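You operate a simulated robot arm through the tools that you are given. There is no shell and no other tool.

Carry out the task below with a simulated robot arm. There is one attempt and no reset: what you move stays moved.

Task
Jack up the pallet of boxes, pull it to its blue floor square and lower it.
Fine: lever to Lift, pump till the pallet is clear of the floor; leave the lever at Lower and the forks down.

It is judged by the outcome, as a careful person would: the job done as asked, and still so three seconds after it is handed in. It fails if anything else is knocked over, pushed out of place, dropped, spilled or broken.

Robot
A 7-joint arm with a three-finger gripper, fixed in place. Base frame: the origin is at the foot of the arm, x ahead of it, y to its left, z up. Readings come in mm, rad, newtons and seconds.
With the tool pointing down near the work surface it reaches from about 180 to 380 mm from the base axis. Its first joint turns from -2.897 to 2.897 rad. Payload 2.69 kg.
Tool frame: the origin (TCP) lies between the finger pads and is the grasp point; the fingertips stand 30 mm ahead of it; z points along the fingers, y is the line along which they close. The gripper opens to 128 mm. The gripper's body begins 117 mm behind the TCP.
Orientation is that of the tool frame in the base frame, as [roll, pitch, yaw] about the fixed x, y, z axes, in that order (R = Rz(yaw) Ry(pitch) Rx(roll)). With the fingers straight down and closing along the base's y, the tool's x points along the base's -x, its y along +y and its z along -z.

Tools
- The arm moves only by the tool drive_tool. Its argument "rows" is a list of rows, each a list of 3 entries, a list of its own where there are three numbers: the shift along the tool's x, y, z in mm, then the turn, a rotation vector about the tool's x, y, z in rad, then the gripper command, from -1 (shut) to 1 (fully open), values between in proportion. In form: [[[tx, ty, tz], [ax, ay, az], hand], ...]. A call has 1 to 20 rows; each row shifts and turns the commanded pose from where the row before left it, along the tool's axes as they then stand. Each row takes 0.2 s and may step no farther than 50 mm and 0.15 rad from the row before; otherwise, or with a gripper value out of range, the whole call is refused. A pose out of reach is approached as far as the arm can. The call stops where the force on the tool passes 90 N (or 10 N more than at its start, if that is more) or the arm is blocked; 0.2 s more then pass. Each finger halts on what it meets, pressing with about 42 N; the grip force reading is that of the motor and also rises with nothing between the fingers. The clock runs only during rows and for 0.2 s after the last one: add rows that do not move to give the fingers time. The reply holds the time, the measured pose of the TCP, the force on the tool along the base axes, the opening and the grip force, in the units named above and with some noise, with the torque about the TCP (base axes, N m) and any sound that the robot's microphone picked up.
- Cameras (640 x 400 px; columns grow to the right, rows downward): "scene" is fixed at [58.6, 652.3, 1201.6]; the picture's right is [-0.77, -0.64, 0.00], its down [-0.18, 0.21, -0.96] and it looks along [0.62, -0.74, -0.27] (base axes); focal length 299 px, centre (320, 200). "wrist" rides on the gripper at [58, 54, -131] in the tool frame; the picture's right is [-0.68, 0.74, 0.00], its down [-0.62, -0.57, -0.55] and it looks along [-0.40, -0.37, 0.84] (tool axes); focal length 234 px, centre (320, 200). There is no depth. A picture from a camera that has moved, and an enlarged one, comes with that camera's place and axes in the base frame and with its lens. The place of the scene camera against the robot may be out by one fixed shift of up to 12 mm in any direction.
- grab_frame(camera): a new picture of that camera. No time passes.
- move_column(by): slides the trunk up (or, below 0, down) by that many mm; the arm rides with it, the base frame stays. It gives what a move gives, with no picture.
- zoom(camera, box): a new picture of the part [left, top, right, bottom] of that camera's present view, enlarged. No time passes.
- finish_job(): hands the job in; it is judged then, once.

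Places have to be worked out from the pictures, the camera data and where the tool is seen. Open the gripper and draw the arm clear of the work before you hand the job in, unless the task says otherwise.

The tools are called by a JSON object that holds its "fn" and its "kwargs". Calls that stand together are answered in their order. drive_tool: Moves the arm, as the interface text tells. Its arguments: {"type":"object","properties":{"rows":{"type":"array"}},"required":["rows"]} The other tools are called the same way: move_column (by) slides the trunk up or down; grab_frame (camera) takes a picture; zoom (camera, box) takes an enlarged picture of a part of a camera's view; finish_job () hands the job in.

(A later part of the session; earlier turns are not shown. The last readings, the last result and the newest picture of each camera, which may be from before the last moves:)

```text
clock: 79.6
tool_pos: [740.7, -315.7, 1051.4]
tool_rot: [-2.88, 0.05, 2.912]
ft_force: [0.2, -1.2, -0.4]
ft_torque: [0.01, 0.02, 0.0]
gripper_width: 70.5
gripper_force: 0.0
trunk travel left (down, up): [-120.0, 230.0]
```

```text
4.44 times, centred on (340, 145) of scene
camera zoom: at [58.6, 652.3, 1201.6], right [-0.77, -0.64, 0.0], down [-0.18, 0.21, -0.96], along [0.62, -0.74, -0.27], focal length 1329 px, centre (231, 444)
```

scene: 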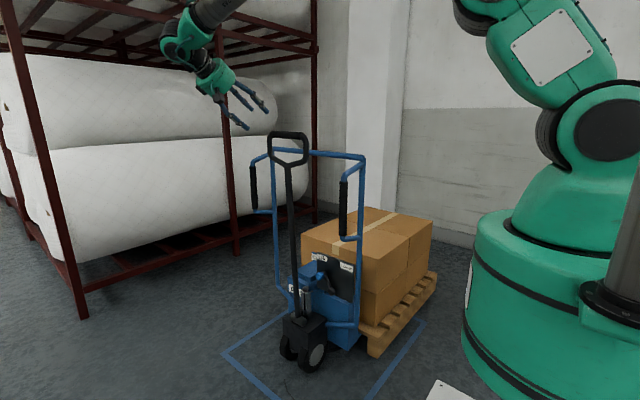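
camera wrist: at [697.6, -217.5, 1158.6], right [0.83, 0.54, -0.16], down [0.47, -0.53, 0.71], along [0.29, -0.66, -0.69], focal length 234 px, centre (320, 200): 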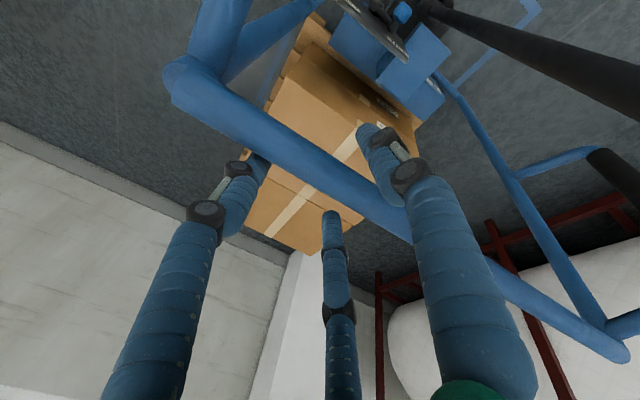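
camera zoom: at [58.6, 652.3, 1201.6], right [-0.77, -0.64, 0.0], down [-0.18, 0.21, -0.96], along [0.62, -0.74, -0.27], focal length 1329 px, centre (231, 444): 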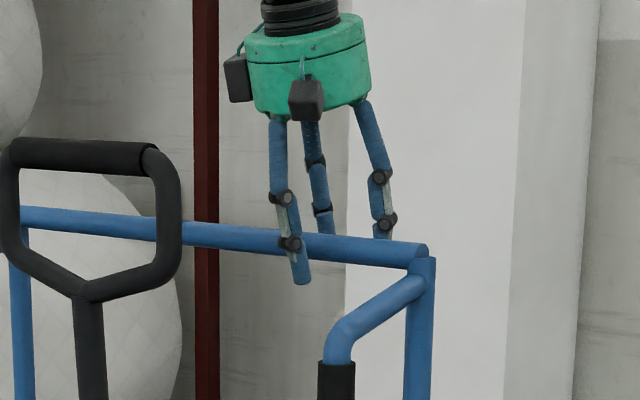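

The bar is well caged, with one digit in front and two behind. I lower 12 mm for more hold and pull 100 mm in +y, watching for forces or yaw.

{"fn": "drive_tool", "kwargs": {"rows": [[[0, 0, 12], [0, 0, 0], 0.1], [[2.3, 9.4, -2.7], [0, 0, 0], 0.1], [[4.6, 18.7, -5.3], [0, 0, 0], 0.1], [[4.6, 18.7, -5.3], [0, 0, 0], 0.1], [[4.6, 18.7, -5.3], [0, 0, 0], 0.1], [[4.6, 18.7, -5.3], [0, 0, 0], 0.1], [[2.3, 9.4, -2.7], [0, 0, 0], 0.1]]}}

{"fn": "grab_frame", "kwargs": {"camera": "scene"}}

{"fn": "grab_frame", "kwargs": {"camera": "wrist"}}

```text
clock: 81.2
tool_pos: [738.0, -219.4, 1036.2]
tool_rot: [-2.878, 0.046, 2.911]
ft_force: [-0.8, 11.2, -8.0]
ft_torque: [-0.31, 0.22, 0.14]
gripper_width: 78.5
gripper_force: 5.8
trunk travel left (down, up): [-120.0, 230.0]
```

```text
taken
```

scene: 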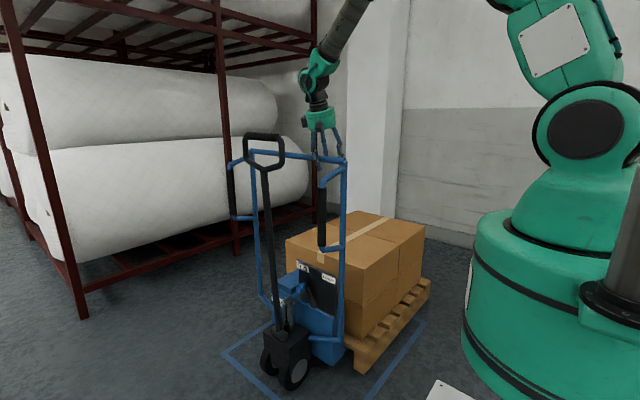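

```text
taken
camera wrist: at [695.7, -119.6, 1145.1], right [0.83, 0.54, -0.16], down [0.48, -0.53, 0.7], along [0.29, -0.66, -0.69], focal length 234 px, centre (320, 200)
```

wrist: 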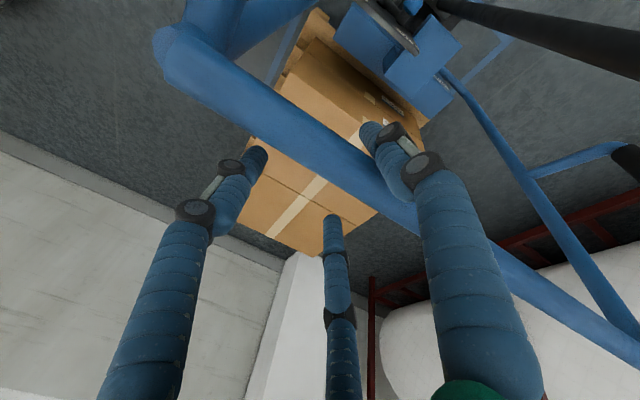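

The jack follows straight, and the leading digit even braked it slightly. I pull another 200 mm.

{"fn": "drive_tool", "kwargs": {"rows": [[[2.3, 9.4, -2.7], [0, 0, 0], 0.1], [[4.6, 18.7, -5.3], [0, 0, 0], 0.1], [[4.6, 18.7, -5.3], [0, 0, 0], 0.1], [[4.6, 18.7, -5.3], [0, 0, 0], 0.1], [[4.6, 18.7, -5.3], [0, 0, 0], 0.1], [[4.6, 18.7, -5.3], [0, 0, 0], 0.1], [[4.6, 18.7, -5.3], [0, 0, 0], 0.1], [[4.6, 18.7, -5.3], [0, 0, 0], 0.1], [[4.6, 18.7, -5.3], [0, 0, 0], 0.1], [[3.5, 14, -4], [0, 0, 0], 0.1], [[2.3, 9.4, -2.7], [0, 0, 0], 0.1], [[0, 0, 0], [0, 0, 0], 0.1]]}}

{"fn": "grab_frame", "kwargs": {"camera": "scene"}}

{"fn": "zoom", "kwargs": {"camera": "scene", "box": [300, 250, 450, 400]}}

{"fn": "grab_frame", "kwargs": {"camera": "wrist"}}

```text
clock: 82.0
tool_pos: [741.8, -179.8, 1039.3]
tool_rot: [-2.872, 0.056, 2.916]
ft_force: [-0.4, -1.1, 0.7]
ft_torque: [0.03, 0.0, 0.01]
gripper_width: 70.7
gripper_force: 0.1
trunk travel left (down, up): [-120.0, 230.0]
stopped in row 3: the force on the tool passed its limit at 93 N (the readings are from after the stop); the commanded pose is now the measured one
```

```text
taken
```

scene: 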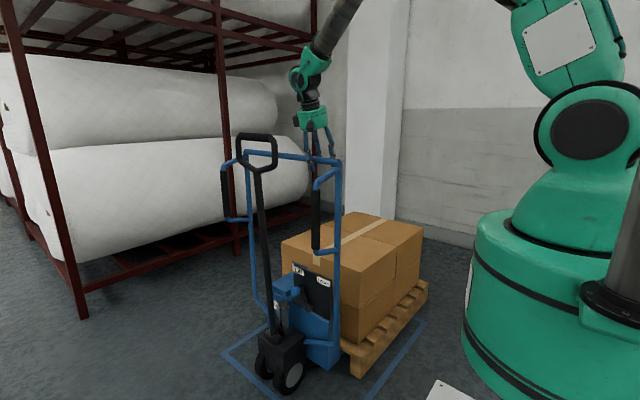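

```text
2.67 times, centred on (375, 325) of scene
camera zoom: at [58.6, 652.3, 1201.6], right [-0.77, -0.64, 0.0], down [-0.18, 0.21, -0.96], along [0.62, -0.74, -0.27], focal length 798 px, centre (173, -133)
```

zoom: 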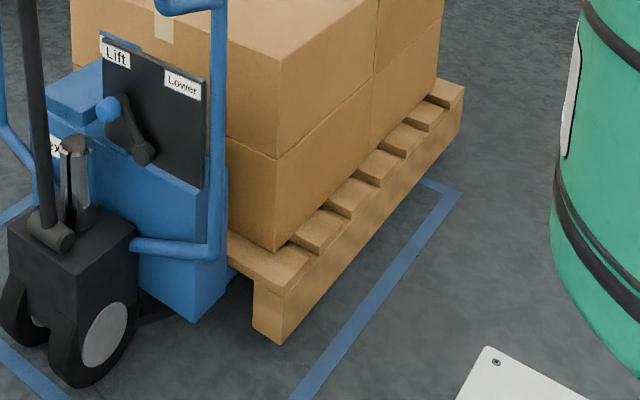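

```text
taken
camera wrist: at [697.3, -80.2, 1147.0], right [0.83, 0.54, -0.16], down [0.47, -0.52, 0.71], along [0.3, -0.67, -0.68], focal length 234 px, centre (320, 200)
```

wrist: 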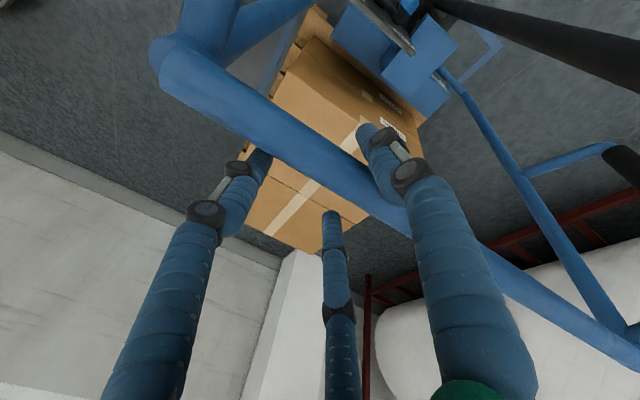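

The stop was just the inertia of the heavy load at a sudden start; nothing is wrong and the pallet tracks straight (152 mm done, about 255 mm left). I continue with a gentle ramp up and down.

{"fn": "drive_tool", "kwargs": {"rows": [[[0.5, 1.9, -0.5], [0, 0, 0], 0.1], [[0.9, 3.7, -1.1], [0, 0, 0], 0.1], [[1.4, 5.6, -1.6], [0, 0, 0], 0.1], [[1.8, 7.5, -2.1], [0, 0, 0], 0.1], [[2.3, 9.4, -2.7], [0, 0, 0], 0.1], [[2.8, 11.2, -3.2], [0, 0, 0], 0.1], [[3.2, 13.1, -3.7], [0, 0, 0], 0.1], [[3.7, 15, -4.3], [0, 0, 0], 0.1], [[4.2, 16.8, -4.8], [0, 0, 0], 0.1], [[4.2, 16.8, -4.8], [0, 0, 0], 0.1], [[4.2, 16.8, -4.8], [0, 0, 0], 0.1], [[4.2, 16.8, -4.8], [0, 0, 0], 0.1], [[4.2, 16.8, -4.8], [0, 0, 0], 0.1], [[3.7, 15, -4.3], [0, 0, 0], 0.1], [[3.2, 13.1, -3.7], [0, 0, 0], 0.1], [[2.8, 11.2, -3.2], [0, 0, 0], 0.1], [[2.3, 9.4, -2.7], [0, 0, 0], 0.1], [[1.6, 6.5, -1.9], [0, 0, 0], 0.1], [[0.9, 3.7, -1.1], [0, 0, 0], 0.1], [[0.5, 1.9, -0.5], [0, 0, 0], 0.1]]}}

{"fn": "grab_frame", "kwargs": {"camera": "scene"}}

{"fn": "zoom", "kwargs": {"camera": "scene", "box": [290, 250, 440, 400]}}

{"fn": "grab_frame", "kwargs": {"camera": "wrist"}}

```text
clock: 86.2
tool_pos: [741.2, 47.2, 1039.6]
tool_rot: [-2.87, 0.053, 2.915]
ft_force: [0.5, 0.5, 0.7]
ft_torque: [-0.05, -0.02, -0.02]
gripper_width: 70.4
gripper_force: 0.0
trunk travel left (down, up): [-120.0, 230.0]
```

```text
taken
```

scene: 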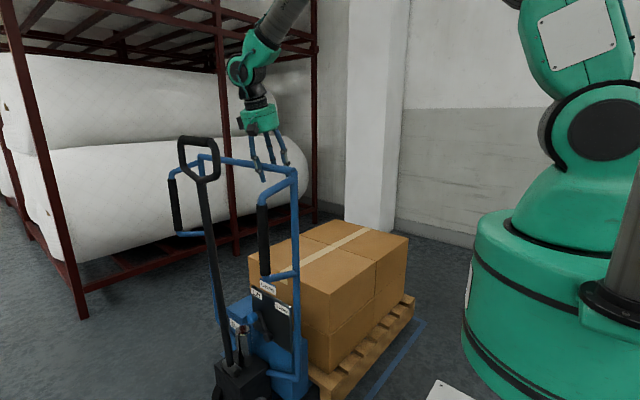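

```text
2.67 times, centred on (365, 325) of scene
camera zoom: at [58.6, 652.3, 1201.6], right [-0.77, -0.64, 0.0], down [-0.18, 0.21, -0.96], along [0.62, -0.74, -0.27], focal length 798 px, centre (200, -133)
```

zoom: 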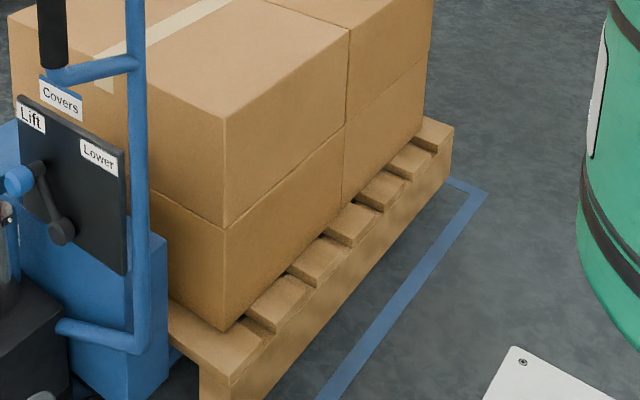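

```text
taken
camera wrist: at [696.8, 146.0, 1146.1], right [0.83, 0.54, -0.16], down [0.47, -0.52, 0.71], along [0.3, -0.67, -0.68], focal length 234 px, centre (320, 200)
```

wrist: 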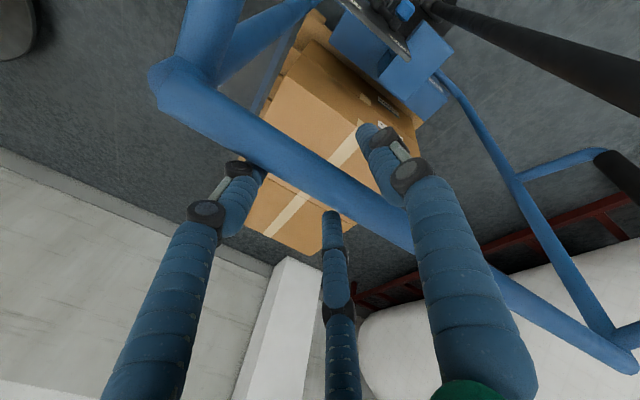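

By the far corner and the far floor line, the pallet now spans about y=-899 to -87 in a square of -955 to -4. It needs roughly 14 mm more to be centred, so I give it a small slow nudge.

{"fn": "drive_tool", "kwargs": {"rows": [[[0.5, 1.9, -0.5], [0, 0, 0], 0.1], [[0.7, 2.8, -0.8], [0, 0, 0], 0.1], [[0.9, 3.7, -1.1], [0, 0, 0], 0.1], [[0.9, 3.7, -1.1], [0, 0, 0], 0.1], [[0.7, 2.8, -0.8], [0, 0, 0], 0.1], [[0.5, 1.9, -0.5], [0, 0, 0], 0.1], [[0.2, 0.9, -0.3], [0, 0, 0], 0.1], [[0, 0, 0], [0, 0, 0], 0.1]]}}

{"fn": "zoom", "kwargs": {"camera": "scene", "box": [290, 250, 440, 400]}}

{"fn": "zoom", "kwargs": {"camera": "scene", "box": [380, 280, 440, 340]}}

{"fn": "grab_frame", "kwargs": {"camera": "scene"}}

```text
clock: 88.0
tool_pos: [738.4, 66.7, 1037.8]
tool_rot: [-2.872, 0.054, 2.915]
ft_force: [0.0, 0.6, 0.1]
ft_torque: [0.05, -0.01, -0.01]
gripper_width: 70.6
gripper_force: 0.1
trunk travel left (down, up): [-120.0, 230.0]
```

```text
2.67 times, centred on (365, 325) of scene
camera zoom: at [58.6, 652.3, 1201.6], right [-0.77, -0.64, 0.0], down [-0.18, 0.21, -0.96], along [0.62, -0.74, -0.27], focal length 798 px, centre (200, -133)
```

zoom: 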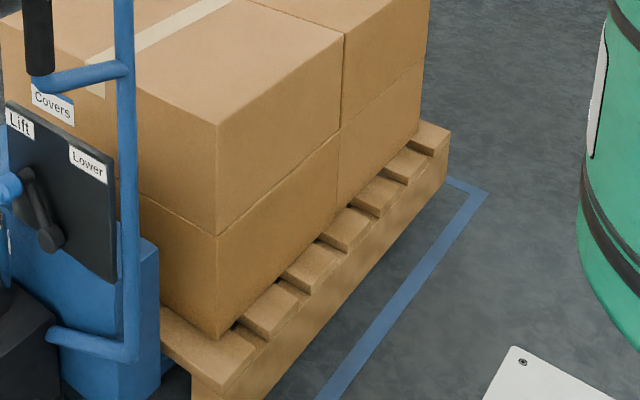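

```text
6.67 times, centred on (410, 310) of scene
camera zoom: at [58.6, 652.3, 1201.6], right [-0.77, -0.64, 0.0], down [-0.18, 0.21, -0.96], along [0.62, -0.74, -0.27], focal length 1994 px, centre (-280, -533)
```

zoom: 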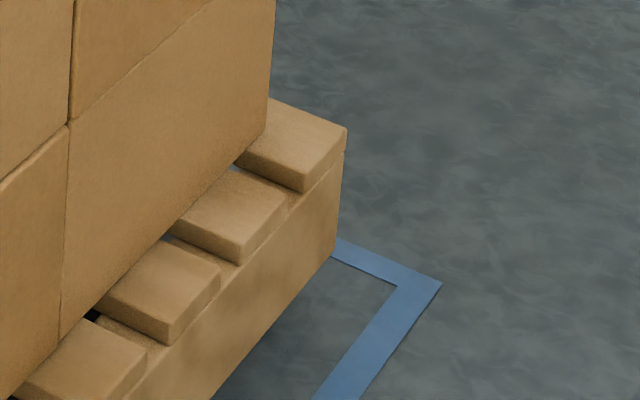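

```text
taken
```

scene: 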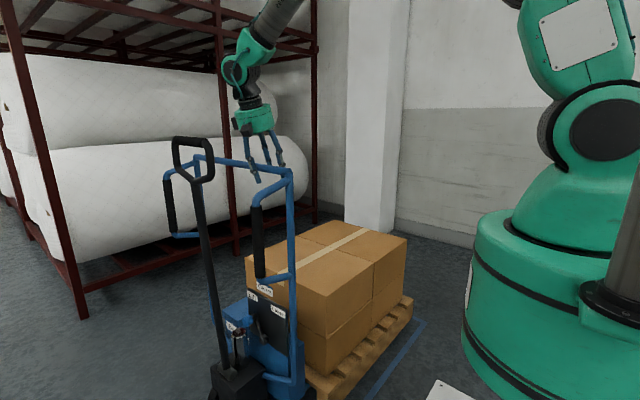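

I zoom on the near end of the pallet and the near floor line to confirm centring.

{"fn": "zoom", "kwargs": {"camera": "scene", "box": [290, 340, 380, 400]}}

{"fn": "grab_frame", "kwargs": {"camera": "wrist"}}

```text
6.67 times, centred on (335, 370) of scene
camera zoom: at [58.6, 652.3, 1201.6], right [-0.77, -0.64, 0.0], down [-0.18, 0.21, -0.96], along [0.62, -0.74, -0.27], focal length 1994 px, centre (220, -933)
```

zoom: 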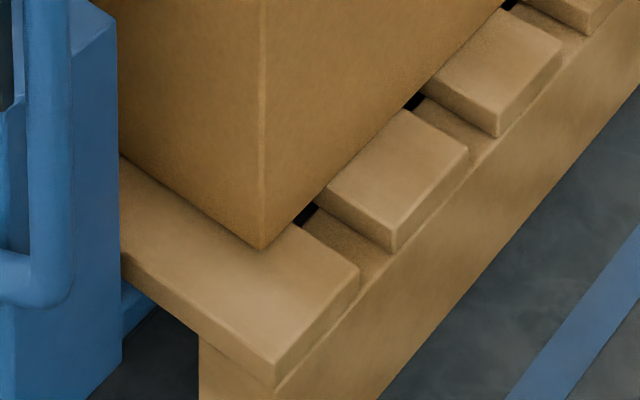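

```text
taken
camera wrist: at [695.6, 165.7, 1145.7], right [0.83, 0.54, -0.16], down [0.47, -0.52, 0.71], along [0.3, -0.67, -0.68], focal length 234 px, centre (320, 200)
```

wrist: 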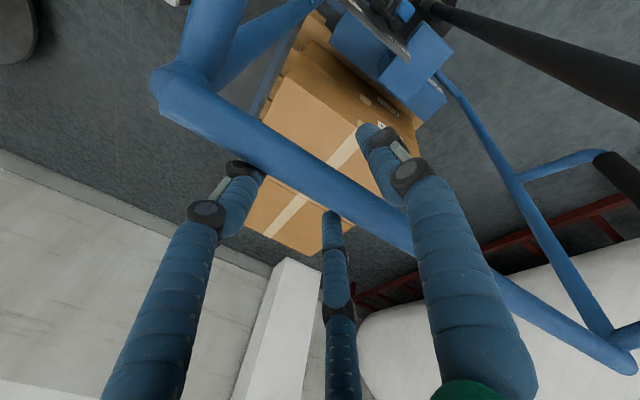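

The pallet spans about y=-881 to -66 in the square's -950 to -4, so it is centred within a few millimetres. I open the fingers and lift straight off the bar.

{"fn": "drive_tool", "kwargs": {"rows": [[[0, 0, 0], [0, 0, 0], 0.4], [[0, 0, 0], [0, 0, 0], 0.56], [[0, -2, -20], [0, 0, 0], 0.56], [[0, 0, -40], [0, 0, 0], 0.56], [[0, 0, -45], [0, 0, 0], 0.56], [[0, 0, -45], [0, 0, 0], 0.56]]}}

{"fn": "grab_frame", "kwargs": {"camera": "scene"}}

{"fn": "grab_frame", "kwargs": {"camera": "wrist"}}

```text
clock: 89.4
tool_pos: [740.9, 105.2, 1182.7]
tool_rot: [-2.871, 0.052, 2.916]
ft_force: [-0.2, -0.6, -0.5]
ft_torque: [0.03, 0.02, 0.05]
gripper_width: 100.1
gripper_force: 0.1
trunk travel left (down, up): [-120.0, 230.0]
```

```text
taken
```

scene: 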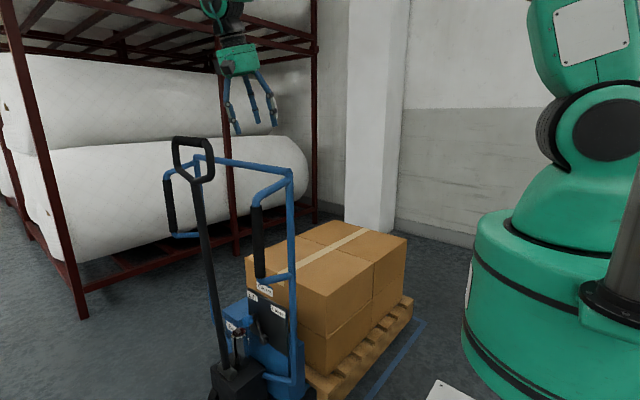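

```text
taken
camera wrist: at [698.2, 204.6, 1290.2], right [0.83, 0.54, -0.16], down [0.47, -0.52, 0.71], along [0.3, -0.67, -0.68], focal length 234 px, centre (320, 200)
```

wrist: 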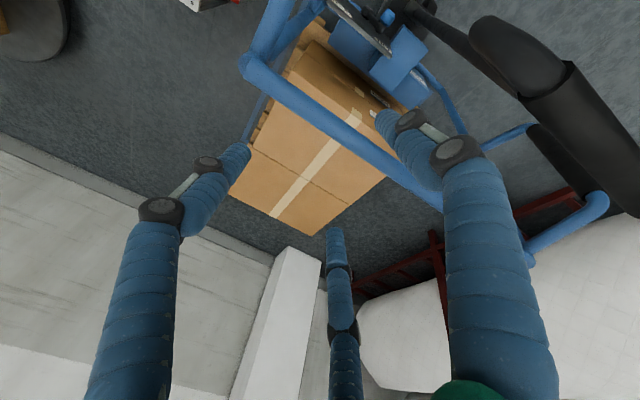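

Released cleanly, and the jack stayed put. I move clear to the front-right side, then turn the tool to face the lever panel again (azimuth about -50°, tilted down).

{"fn": "drive_tool", "kwargs": {"rows": [[[31.5, 29.5, -9.7], [0, 0, 0], 0.5], [[31.5, 29.5, -9.7], [0, 0, 0], 0.4], [[31.5, 29.5, -9.7], [0, 0, 0], 0.3], [[31.5, 29.5, -9.7], [0, 0, 0], 0.2], [[31.5, 29.5, -9.7], [0, 0, 0], 0.2], [[31.5, 29.5, -9.7], [0, 0, 0], 0.2], [[0, 0, 0], [-0.131, 0.0319, -0.0019], 0.2], [[0, 0, 0], [-0.131, 0.0319, -0.0019], 0.2], [[0, 0, 0], [0, 0, 0.129], 0.2], [[0, 0, 0], [0, 0, 0.129], 0.2], [[0, 0, 0], [0, 0, 0.129], 0.2], [[0, 0, 0], [0, 0, 0.129], 0.2], [[0, 0, 0], [0, 0, 0.129], 0.2], [[0, 0, 0], [0, -0.15, 0], 0.2], [[0, 0, 0], [0, -0.15, 0], 0.2], [[0, 0, 0], [0, -0.15, 0], 0.2], [[0, 0, 0], [0, -0.15, 0], 0.2], [[0, 0, 0], [0, -0.15, 0], 0.2], [[0, 0, 0], [0, -0.15, 0], 0.2]]}}

{"fn": "grab_frame", "kwargs": {"camera": "wrist"}}

{"fn": "grab_frame", "kwargs": {"camera": "scene"}}

```text
clock: 93.4
tool_pos: [608.4, 297.9, 1164.6]
tool_rot: [-2.824, 1.122, 2.543]
ft_force: [-0.6, 0.1, -0.1]
ft_torque: [0.01, -0.02, 0.02]
gripper_width: 77.1
gripper_force: 0.0
out of reach, approached as far as the arm can: row 3, 4, 5, 6, 7, 8
trunk travel left (down, up): [-120.0, 230.0]
```

```text
taken
camera wrist: at [558.6, 443.0, 1158.1], right [0.81, 0.3, 0.51], down [-0.5, -0.1, 0.86], along [0.3, -0.95, 0.07], focal length 234 px, centre (320, 200)
```

wrist: 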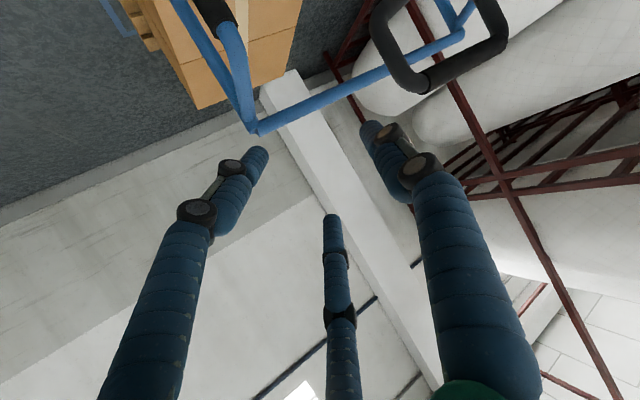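

```text
taken
```

scene: 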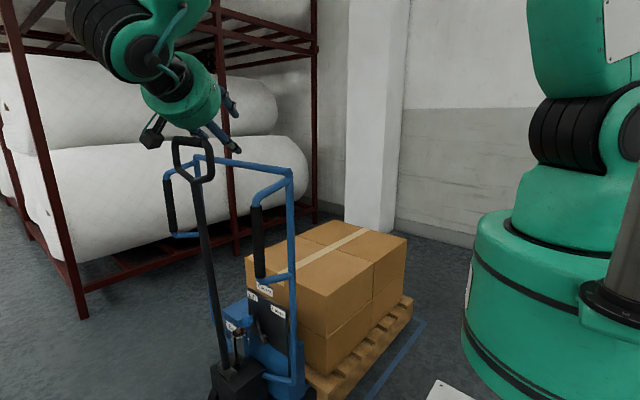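

The tool now points along about azimuth -54°, 24° down, which suits the lever. I back away from the right-hand grip first, then lower the trunk.

{"fn": "drive_tool", "kwargs": {"rows": [[[16.5, 3.9, -37.2], [0, 0, 0], 0.2], [[16.5, 3.9, -37.2], [0, 0, 0], 0.2], [[16.5, 3.9, -37.2], [0, 0, 0], 0.2]]}}

{"fn": "move_column", "kwargs": {"by": -120}}

```text
clock: 94.2
tool_pos: [541.9, 399.4, 1164.8]
tool_rot: [-2.824, 1.121, 2.541]
ft_force: [-0.6, -0.5, -0.1]
ft_torque: [-0.03, 0.0, 0.02]
gripper_width: 76.6
gripper_force: 0.0
trunk travel left (down, up): [-120.0, 230.0]
```

```text
clock: 95.7
tool_pos: [541.2, 398.5, 1044.9]
tool_rot: [-2.825, 1.12, 2.541]
ft_force: [0.1, -0.2, -0.1]
ft_torque: [0.01, 0.02, 0.05]
gripper_width: 76.8
gripper_force: 0.0
trunk travel left (down, up): [0.0, 350.0]
```

I descend toward the lever height, staying outside the right grip.

{"fn": "drive_tool", "kwargs": {"rows": [[[38.6, 9.2, 17.2], [0, 0, 0], 0.2], [[38.6, 9.2, 17.2], [0, 0, 0], 0.2], [[38.6, 9.2, 17.2], [0, 0, 0], 0.2], [[38.6, 9.2, 17.2], [0, 0, 0], 0.2], [[38.6, 9.2, 17.2], [0, 0, 0], 0.2], [[38.6, 9.2, 17.2], [0, 0, 0], 0.2], [[38.6, 9.2, 17.2], [0, 0, 0], 0.2], [[38.6, 9.2, 17.2], [0, 0, 0], 0.2]]}}

{"fn": "grab_frame", "kwargs": {"camera": "wrist"}}

{"fn": "grab_frame", "kwargs": {"camera": "scene"}}

```text
clock: 97.5
tool_pos: [562.7, 416.8, 702.4]
tool_rot: [-2.829, 1.121, 2.542]
ft_force: [-0.3, -0.2, -0.1]
ft_torque: [0.07, 0.08, 0.02]
gripper_width: 76.9
gripper_force: 0.0
trunk travel left (down, up): [0.0, 350.0]
```

```text
taken
camera wrist: at [512.2, 562.2, 694.9], right [0.81, 0.29, 0.51], down [-0.5, -0.1, 0.86], along [0.3, -0.95, 0.07], focal length 234 px, centre (320, 200)
```

wrist: 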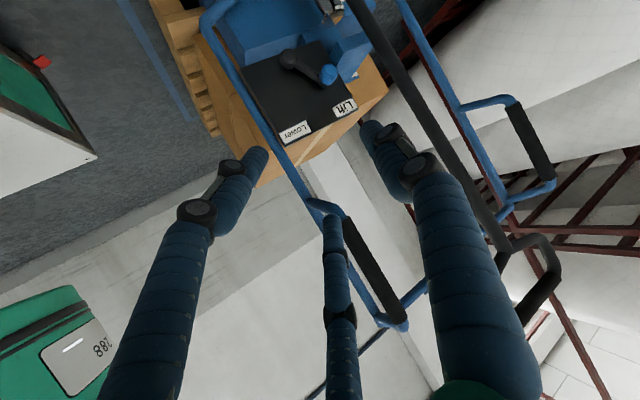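

```text
taken
```

scene: 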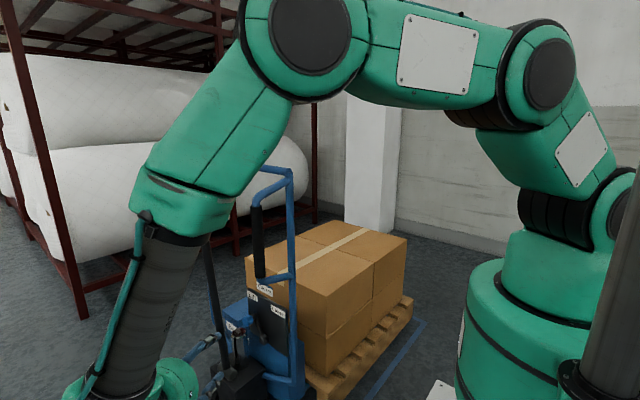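

The panel and the lever (at Lift) are in view. I zoom in to localise the knob.

{"fn": "zoom", "kwargs": {"camera": "wrist", "box": [220, 10, 400, 150]}}

```text
2.86 times, centred on (310, 80) of wrist
camera zoom: at [512.2, 562.2, 694.9], right [0.81, 0.29, 0.51], down [-0.5, -0.1, 0.86], along [0.3, -0.95, 0.07], focal length 669 px, centre (349, 543)
```

zoom: 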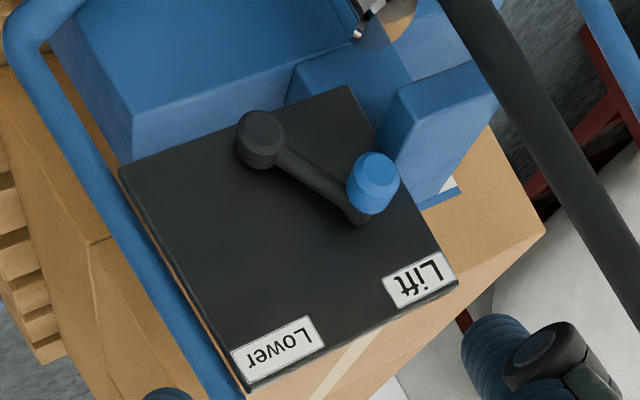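

Panel and knob are shifted +617 mm in y: the knob is at about (800,147,514), pivot (757,440), and the panel height is unchanged. I approach to about 110 mm short of the knob.

{"fn": "drive_tool", "kwargs": {"rows": [[[2.5, 5.3, 41.9], [0, 0, 0], 0.3], [[2.5, 5.3, 41.9], [0, 0, 0], 0.3], [[2.5, 5.3, 41.9], [0, 0, 0], 0.3], [[2.5, 5.3, 41.9], [0, 0, 0], 0.3], [[2.5, 5.3, 41.9], [0, 0, 0], 0.3], [[2.5, 5.3, 41.9], [0, 0, 0], 0.3], [[2.5, 5.3, 41.9], [0, 0, 0], 0.3]]}}

{"fn": "grab_frame", "kwargs": {"camera": "wrist"}}

{"fn": "zoom", "kwargs": {"camera": "wrist", "box": [220, 20, 440, 200]}}

```text
clock: 99.1
tool_pos: [735.4, 229.1, 556.8]
tool_rot: [-2.827, 1.121, 2.542]
ft_force: [-0.5, -0.5, -0.1]
ft_torque: [0.03, -0.01, -0.02]
gripper_width: 83.1
gripper_force: 0.1
trunk travel left (down, up): [0.0, 350.0]
```

```text
taken
camera wrist: at [686.9, 375.0, 550.7], right [0.81, 0.29, 0.51], down [-0.5, -0.1, 0.86], along [0.3, -0.95, 0.07], focal length 234 px, centre (320, 200)
```

wrist: 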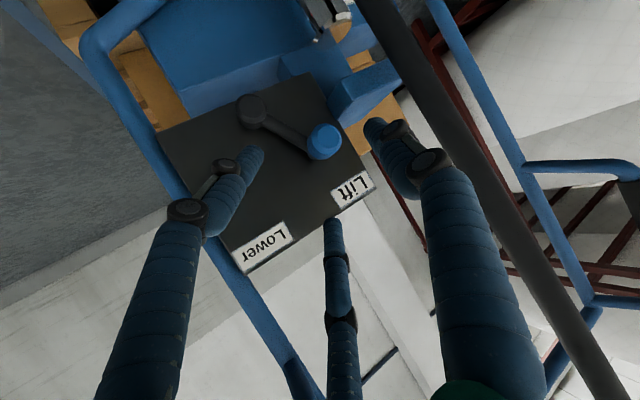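

```text
2.22 times, centred on (330, 110) of wrist
camera zoom: at [686.9, 375.0, 550.7], right [0.81, 0.29, 0.51], down [-0.5, -0.1, 0.86], along [0.3, -0.95, 0.07], focal length 520 px, centre (298, 400)
```

zoom: 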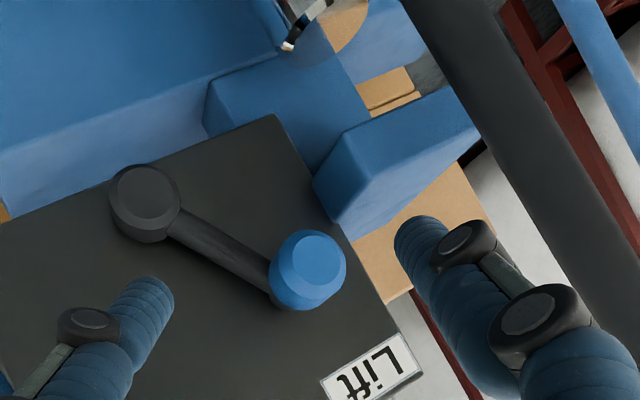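

The knob estimate is consistent at about (796,152,516). One digit would lie right over the lever arm, so I roll the tool -0.52 rad about its axis, so the arm passes between two digits, before closing in.

{"fn": "drive_tool", "kwargs": {"rows": [[[0, 0, 0], [0, 0, -0.13], 0.3], [[0, 0, 0], [0, 0, -0.13], 0.3], [[0, 0, 0], [0, 0, -0.13], 0.3], [[0, 0, 0], [0, 0, -0.13], 0.3], [[0, 0, 0], [0, 0, 0], 0.3]]}}

{"fn": "grab_frame", "kwargs": {"camera": "wrist"}}

```text
clock: 100.3
tool_pos: [736.2, 229.3, 558.4]
tool_rot: [-2.202, 0.794, -3.001]
ft_force: [0.1, 0.0, -0.5]
ft_torque: [0.01, -0.01, 0.0]
gripper_width: 83.3
gripper_force: 0.0
trunk travel left (down, up): [0.0, 350.0]
```

```text
taken
camera wrist: at [653.4, 355.9, 539.2], right [0.83, 0.56, 0.07], down [-0.14, 0.09, 0.99], along [0.54, -0.83, 0.15], focal length 234 px, centre (320, 200)
```

wrist: 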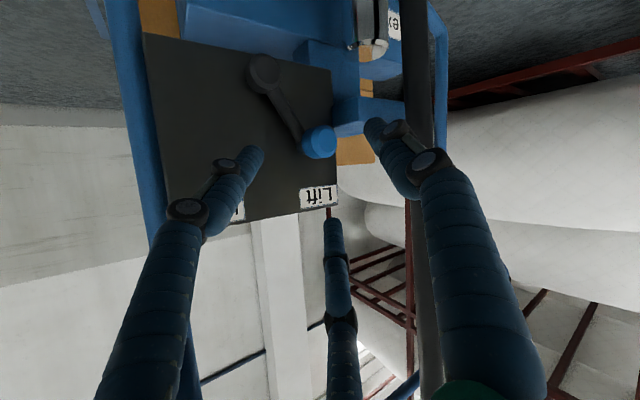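

The lever arm now lies between the two front digits, and the knob is 108 mm ahead, right on the tool axis. I advance 86 mm.

{"fn": "drive_tool", "kwargs": {"rows": [[[-0.5, 0, 22], [0, 0, 0], 0.3], [[-0.5, 0, 22], [0, 0, 0], 0.3], [[-0.5, 0, 22], [0, 0, 0], 0.3], [[0, 0, 20], [0, 0, 0], 0.3], [[0, 0, 0], [0, 0, 0], 0.3]]}}

{"fn": "grab_frame", "kwargs": {"camera": "wrist"}}

{"fn": "zoom", "kwargs": {"camera": "wrist", "box": [200, 60, 440, 260]}}

```text
clock: 101.5
tool_pos: [783.9, 165.9, 523.5]
tool_rot: [-2.201, 0.794, -3.002]
ft_force: [-0.9, 0.3, 1.2]
ft_torque: [0.01, -0.02, 0.0]
gripper_width: 83.2
gripper_force: 0.1
trunk travel left (down, up): [0.0, 350.0]
```

```text
taken
camera wrist: at [699.6, 293.1, 504.6], right [0.83, 0.56, 0.07], down [-0.14, 0.09, 0.99], along [0.54, -0.83, 0.15], focal length 234 px, centre (320, 200)
```

wrist: 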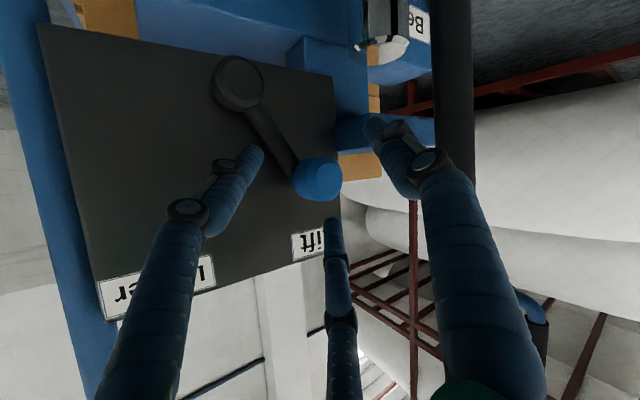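

```text
2.00 times, centred on (320, 160) of wrist
camera zoom: at [699.6, 293.1, 504.6], right [0.83, 0.56, 0.07], down [-0.14, 0.09, 0.99], along [0.54, -0.83, 0.15], focal length 468 px, centre (320, 280)
```

zoom: 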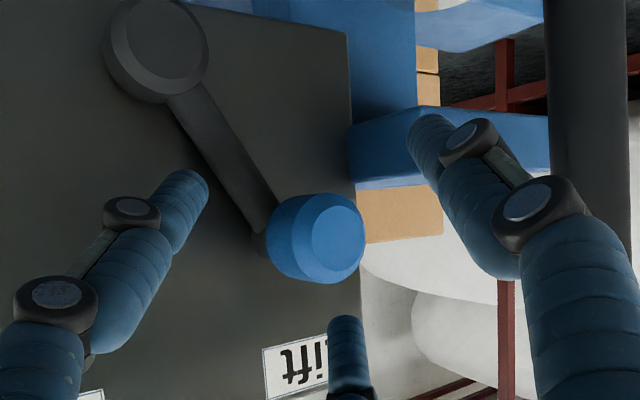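

The knob is centred among the three digits. I close the grip on it.

{"fn": "drive_tool", "kwargs": {"rows": [[[0, 0, 0], [0, 0, 0], 0.0], [[0, 0, 0], [0, 0, 0], -0.3], [[0, 0, 0], [0, 0, 0], -0.6], [[0, 0, 0], [0, 0, 0], -0.6]]}}

{"fn": "zoom", "kwargs": {"camera": "wrist", "box": [200, 60, 440, 260]}}

```text
clock: 102.5
tool_pos: [784.7, 166.3, 525.7]
tool_rot: [-2.2, 0.797, -3.003]
ft_force: [10.2, -15.7, 18.1]
ft_torque: [-0.43, -0.39, -0.1]
gripper_width: 41.7
gripper_force: 12.0
trunk travel left (down, up): [0.0, 350.0]
```

```text
2.00 times, centred on (320, 160) of wrist
camera zoom: at [700.4, 292.9, 506.0], right [0.83, 0.56, 0.07], down [-0.14, 0.09, 0.99], along [0.54, -0.83, 0.15], focal length 468 px, centre (320, 280)
```

zoom: 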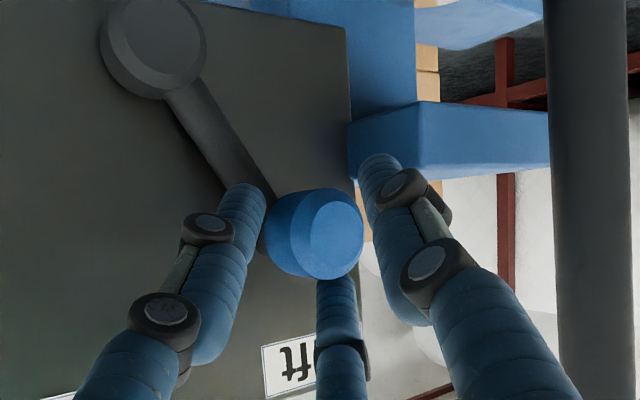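

The knob is held by all three digits. I move it along the pivot arc over the top, starting from Lift.

{"fn": "drive_tool", "kwargs": {"rows": [[[4.1, -8.2, -7.9], [0, 0, 0], -0.6], [[5.8, -7.6, -7.6], [0, 0, 0], -0.6], [[7.1, -6.8, -7.1], [0, 0, 0], -0.6], [[8.3, -5.9, -6.4], [0, 0, 0], -0.6]]}}

{"fn": "zoom", "kwargs": {"camera": "wrist", "box": [200, 60, 440, 260]}}

```text
clock: 103.5
tool_pos: [738.2, 166.3, 536.2]
tool_rot: [-2.202, 0.798, -3.001]
ft_force: [3.5, 8.2, 39.6]
ft_torque: [-1.12, -1.0, 0.32]
gripper_width: 49.2
gripper_force: 17.3
trunk travel left (down, up): [0.0, 350.0]
```

```text
2.00 times, centred on (320, 160) of wrist
camera zoom: at [654.1, 293.7, 517.0], right [0.83, 0.56, 0.07], down [-0.14, 0.09, 0.99], along [0.54, -0.83, 0.15], focal length 468 px, centre (320, 280)
```

zoom: 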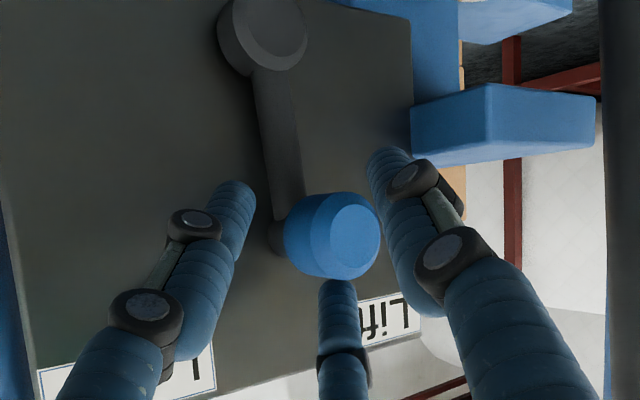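

The lever is right at the top of its arc. I continue toward Lower.

{"fn": "drive_tool", "kwargs": {"rows": [[[7.0, -7.0, -7.2], [0, 0, 0], -0.6], [[9.5, -4.9, -5.7], [0, 0, 0], -0.6], [[10.5, -3.9, -4.9], [0, 0, 0], -0.6]]}}

{"fn": "zoom", "kwargs": {"camera": "wrist", "box": [200, 60, 440, 260]}}

{"fn": "grab_frame", "kwargs": {"camera": "scene"}}

```text
clock: 104.3
tool_pos: [702.0, 166.8, 531.6]
tool_rot: [-2.202, 0.799, -3.0]
ft_force: [-15.7, 19.6, 53.3]
ft_torque: [-1.68, -1.56, 0.22]
gripper_width: 51.9
gripper_force: 19.7
trunk travel left (down, up): [0.0, 350.0]
```

```text
2.00 times, centred on (320, 160) of wrist
camera zoom: at [617.4, 293.6, 512.3], right [0.83, 0.56, 0.07], down [-0.14, 0.09, 0.99], along [0.54, -0.83, 0.15], focal length 468 px, centre (320, 280)
```

zoom: 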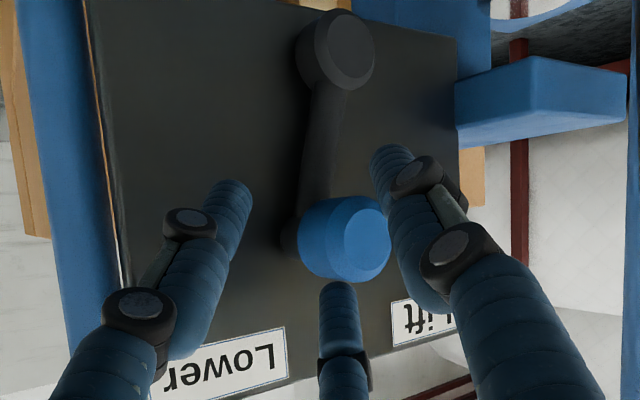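

```text
taken
```

scene: 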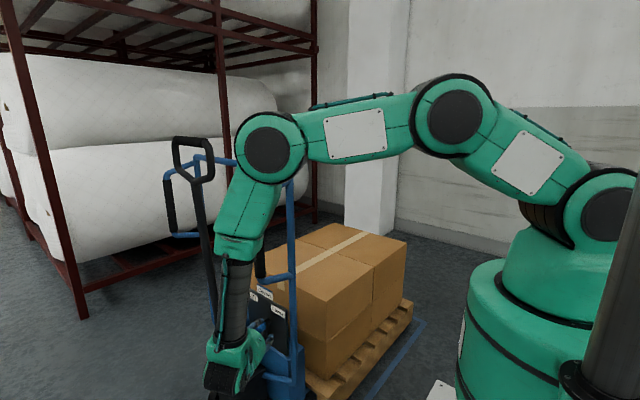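

The lever is at roughly -22°, nearly at Lower. I relax the grip and finish the push with the +x-side digit.

{"fn": "drive_tool", "kwargs": {"rows": [[[0, 0, 0], [0, 0, 0], -0.1], [[0, 0, 0], [0, 0, 0], 0.1], [[9, -5, -6], [0, 0, 0], 0.1]]}}

{"fn": "zoom", "kwargs": {"camera": "wrist", "box": [200, 60, 440, 260]}}

{"fn": "grab_frame", "kwargs": {"camera": "scene"}}

```text
clock: 105.1
tool_pos: [688.7, 164.6, 525.4]
tool_rot: [-2.204, 0.794, -3.002]
ft_force: [-0.6, 0.4, 0.4]
ft_torque: [0.01, -0.01, 0.01]
gripper_width: 70.2
gripper_force: 0.1
trunk travel left (down, up): [0.0, 350.0]
```

```text
2.00 times, centred on (320, 160) of wrist
camera zoom: at [605.3, 292.7, 507.5], right [0.83, 0.56, 0.06], down [-0.14, 0.09, 0.99], along [0.54, -0.83, 0.15], focal length 468 px, centre (320, 280)
```

zoom: 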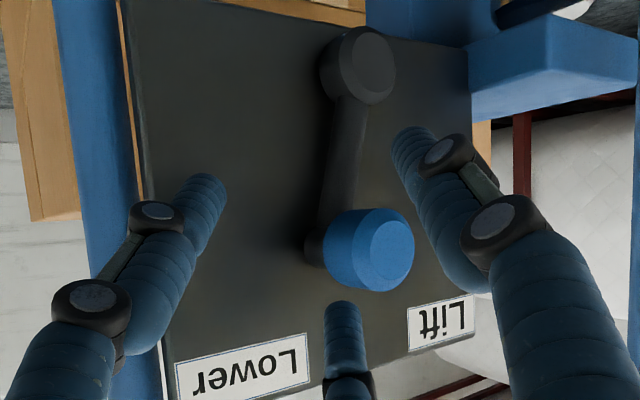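

```text
taken
```

scene: 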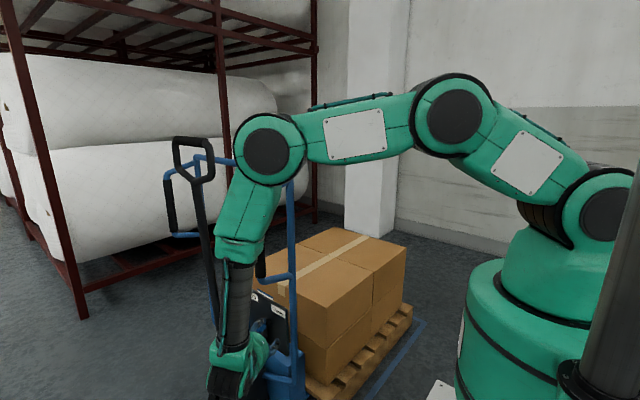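

The load is lowering and the lever stands clear at about -22°. I push it the last few degrees so it sits firmly at the Lower end.

{"fn": "drive_tool", "kwargs": {"rows": [[[9.4, -2.9, -3.8], [0, 0, 0], 0.1], [[9.4, -2.9, -3.8], [0, 0, 0], 0.1], [[4.7, -1.5, -1.9], [0, 0, 0], 0.1], [[0, 0, 0], [0, 0, 0], 0.1]]}}

{"fn": "zoom", "kwargs": {"camera": "wrist", "box": [200, 60, 440, 260]}}

{"fn": "grab_frame", "kwargs": {"camera": "scene"}}

```text
clock: 106.1
tool_pos: [663.5, 165.9, 520.2]
tool_rot: [-2.203, 0.794, -3.001]
ft_force: [0.3, -0.8, -0.2]
ft_torque: [0.0, 0.0, -0.03]
gripper_width: 70.6
gripper_force: 0.1
trunk travel left (down, up): [0.0, 350.0]
```

```text
2.00 times, centred on (320, 160) of wrist
camera zoom: at [579.7, 292.7, 501.7], right [0.83, 0.56, 0.07], down [-0.14, 0.09, 0.99], along [0.54, -0.83, 0.15], focal length 468 px, centre (320, 280)
```

zoom: 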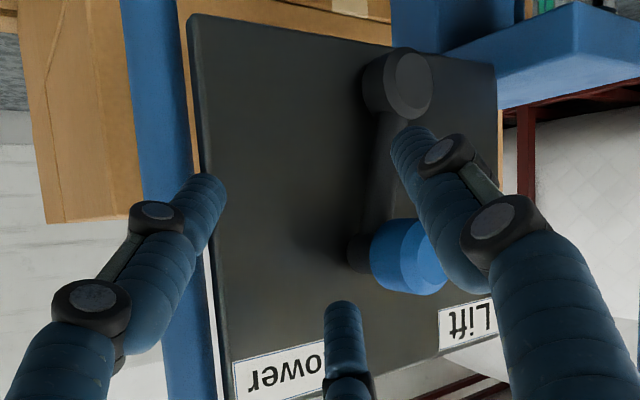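

```text
taken
```

scene: 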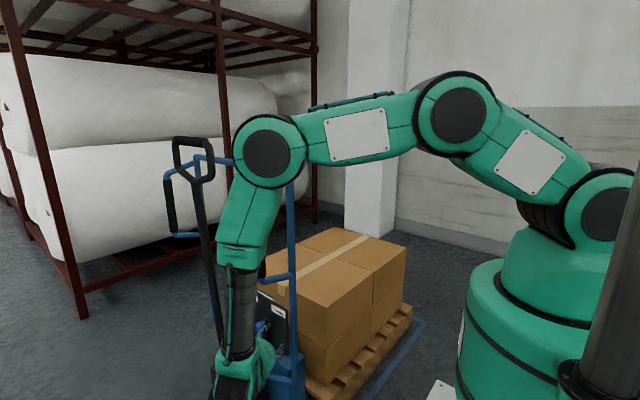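

The lever rests at about -22°, a bit short of its original -30° stop, and no digit is touching it. I back off and re-centre on the knob for one last small push.

{"fn": "drive_tool", "kwargs": {"rows": [[[0, 0, -30], [0, 0, 0], 0.2], [[0, 0, -40], [0, 0, 0], 0.3], [[-19.2, 8.1, 9.9], [0, 0, 0], 0.3], [[-19.2, 8.1, 9.9], [0, 0, 0], 0.3], [[0, 0, 0], [0, 0, 0], 0.3]]}}

{"fn": "grab_frame", "kwargs": {"camera": "wrist"}}

{"fn": "zoom", "kwargs": {"camera": "wrist", "box": [200, 30, 440, 230]}}

{"fn": "zoom", "kwargs": {"camera": "scene", "box": [380, 280, 440, 340]}}

```text
clock: 107.3
tool_pos: [670.2, 215.7, 559.3]
tool_rot: [-2.203, 0.793, -3.0]
ft_force: [0.3, 0.4, 0.1]
ft_torque: [0.01, -0.01, -0.01]
gripper_width: 83.1
gripper_force: 0.0
trunk travel left (down, up): [0.0, 350.0]
```

```text
taken
camera wrist: at [585.9, 343.5, 540.5], right [0.83, 0.56, 0.07], down [-0.14, 0.09, 0.99], along [0.54, -0.83, 0.15], focal length 234 px, centre (320, 200)
```

wrist: 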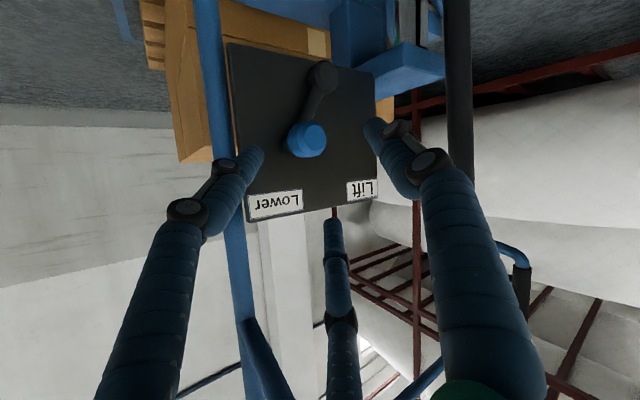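

```text
2.00 times, centred on (320, 130) of wrist
camera zoom: at [585.9, 343.5, 540.5], right [0.83, 0.56, 0.07], down [-0.14, 0.09, 0.99], along [0.54, -0.83, 0.15], focal length 468 px, centre (320, 340)
```

zoom: 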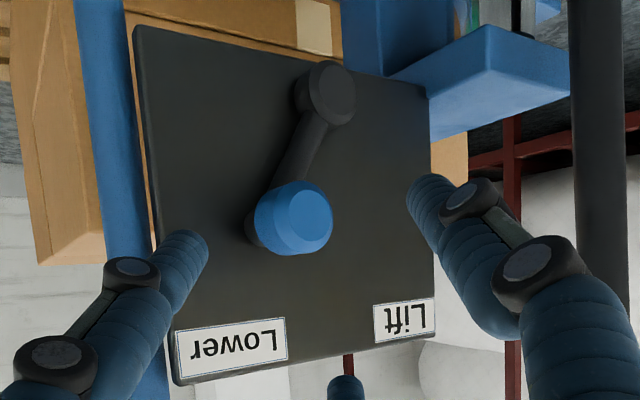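

```text
6.67 times, centred on (410, 310) of scene
camera zoom: at [58.6, 652.3, 1201.6], right [-0.77, -0.64, 0.0], down [-0.18, 0.21, -0.96], along [0.62, -0.74, -0.27], focal length 1994 px, centre (-280, -533)
```

zoom: 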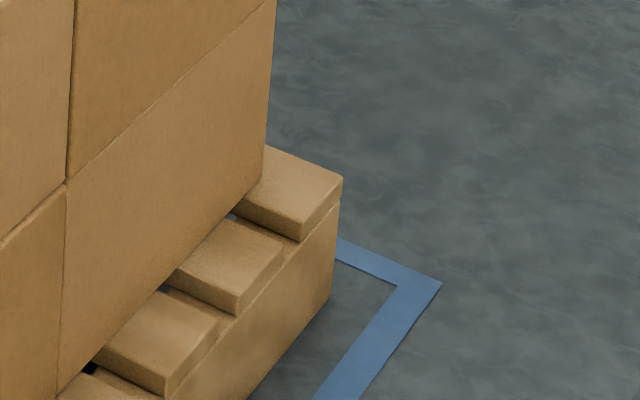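

The lever has settled fully to Lower (about -31°, same as at the start), and the pallet dropped about 50 mm onto the floor. I withdraw the arm clear.

{"fn": "drive_tool", "kwargs": {"rows": [[[0, 0, -45], [0, 0, 0], 0.3], [[0, 0, -45], [0, 0, 0], 0.3], [[0, 0, -45], [0, 0, 0], 0.3], [[0, 0, -45], [0, 0, 0], 0.3], [[0, 0, -45], [0, 0, 0], 0.3]]}}

{"fn": "grab_frame", "kwargs": {"camera": "scene"}}

{"fn": "grab_frame", "kwargs": {"camera": "wrist"}}

{"fn": "zoom", "kwargs": {"camera": "scene", "box": [290, 250, 440, 400]}}

```text
clock: 108.5
tool_pos: [551.1, 383.4, 654.6]
tool_rot: [-2.202, 0.794, -3.002]
ft_force: [0.0, -0.5, 0.1]
ft_torque: [0.03, -0.03, -0.02]
gripper_width: 83.2
gripper_force: 0.1
trunk travel left (down, up): [0.0, 350.0]
```

```text
taken
```

scene: 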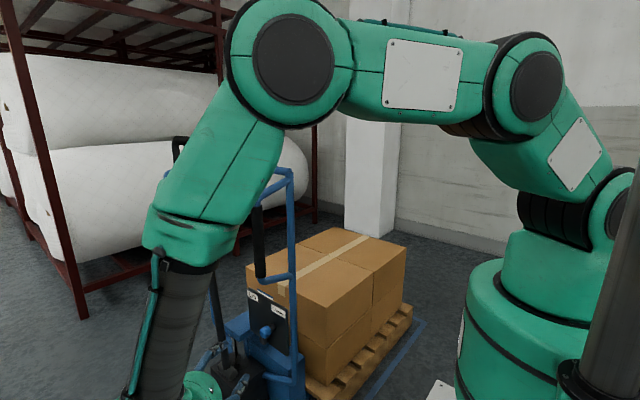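

```text
taken
camera wrist: at [467.4, 510.8, 635.1], right [0.83, 0.56, 0.07], down [-0.14, 0.09, 0.99], along [0.54, -0.83, 0.15], focal length 234 px, centre (320, 200)
```

wrist: 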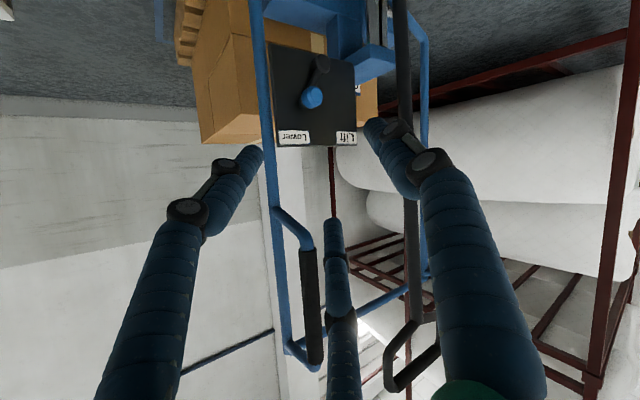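

```text
2.67 times, centred on (365, 325) of scene
camera zoom: at [58.6, 652.3, 1201.6], right [-0.77, -0.64, 0.0], down [-0.18, 0.21, -0.96], along [0.62, -0.74, -0.27], focal length 798 px, centre (200, -133)
```

zoom: 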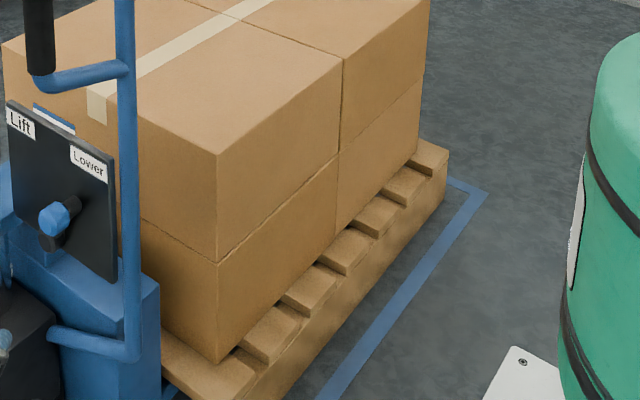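

The pallet is down inside the square, its 800 mm length spanning about y=-859 to -56 in the square's -950 to -4. I move the arm further clear and confirm nothing is still changing.

{"fn": "drive_tool", "kwargs": {"rows": [[[-23.8, -21.8, -29.9], [0, 0, 0], 0.5], [[-23.8, -21.8, -29.9], [0, 0, 0], 0.7], [[-23.8, -21.8, -29.9], [0, 0, 0], 1.0], [[-23.8, -21.8, -29.9], [0, 0, 0], 1.0], [[-23.8, -21.8, -29.9], [0, 0, 0], 1.0], [[-23.8, -21.8, -29.9], [0, 0, 0], 1.0], [[0, 0, 0], [0, 0, 0], 1.0], [[0, 0, 0], [0, 0, 0], 1.0], [[0, 0, 0], [0, 0, 0], 1.0], [[0, 0, 0], [0, 0, 0], 1.0]]}}

{"fn": "grab_frame", "kwargs": {"camera": "scene"}}

{"fn": "grab_frame", "kwargs": {"camera": "wrist"}}

{"fn": "zoom", "kwargs": {"camera": "scene", "box": [380, 280, 440, 340]}}

```text
clock: 110.7
tool_pos: [493.1, 442.3, 902.6]
tool_rot: [-2.203, 0.795, -3.003]
ft_force: [0.3, 0.3, -0.3]
ft_torque: [0.01, -0.01, 0.04]
gripper_width: 127.9
gripper_force: 0.0
trunk travel left (down, up): [0.0, 350.0]
```

```text
taken
```

scene: 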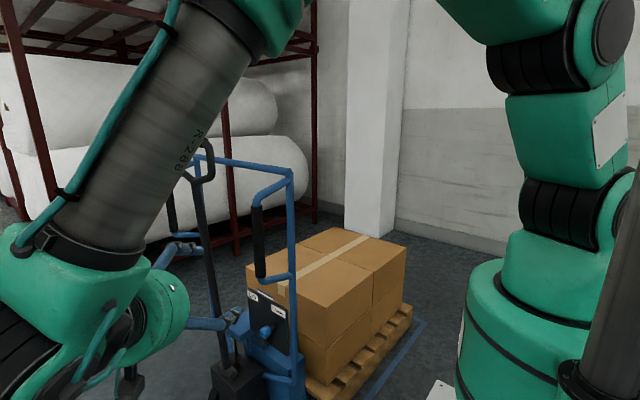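

```text
taken
camera wrist: at [409.0, 569.9, 884.0], right [0.83, 0.56, 0.07], down [-0.14, 0.09, 0.99], along [0.54, -0.83, 0.15], focal length 234 px, centre (320, 200)
```

wrist: 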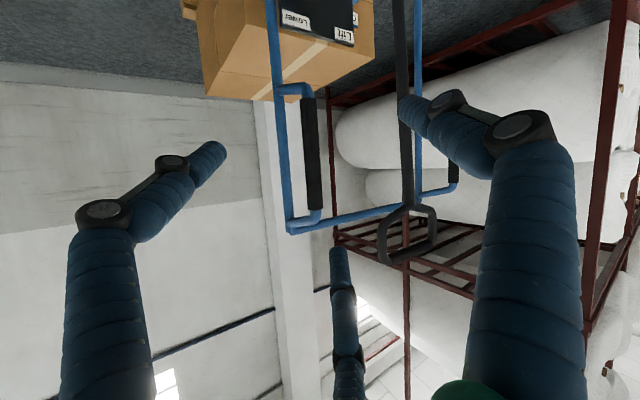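

```text
6.67 times, centred on (410, 310) of scene
camera zoom: at [58.6, 652.3, 1201.6], right [-0.77, -0.64, 0.0], down [-0.18, 0.21, -0.96], along [0.62, -0.74, -0.27], focal length 1994 px, centre (-280, -533)
```

zoom: 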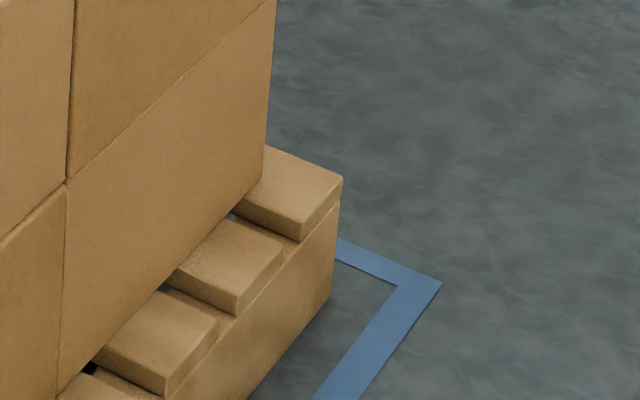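

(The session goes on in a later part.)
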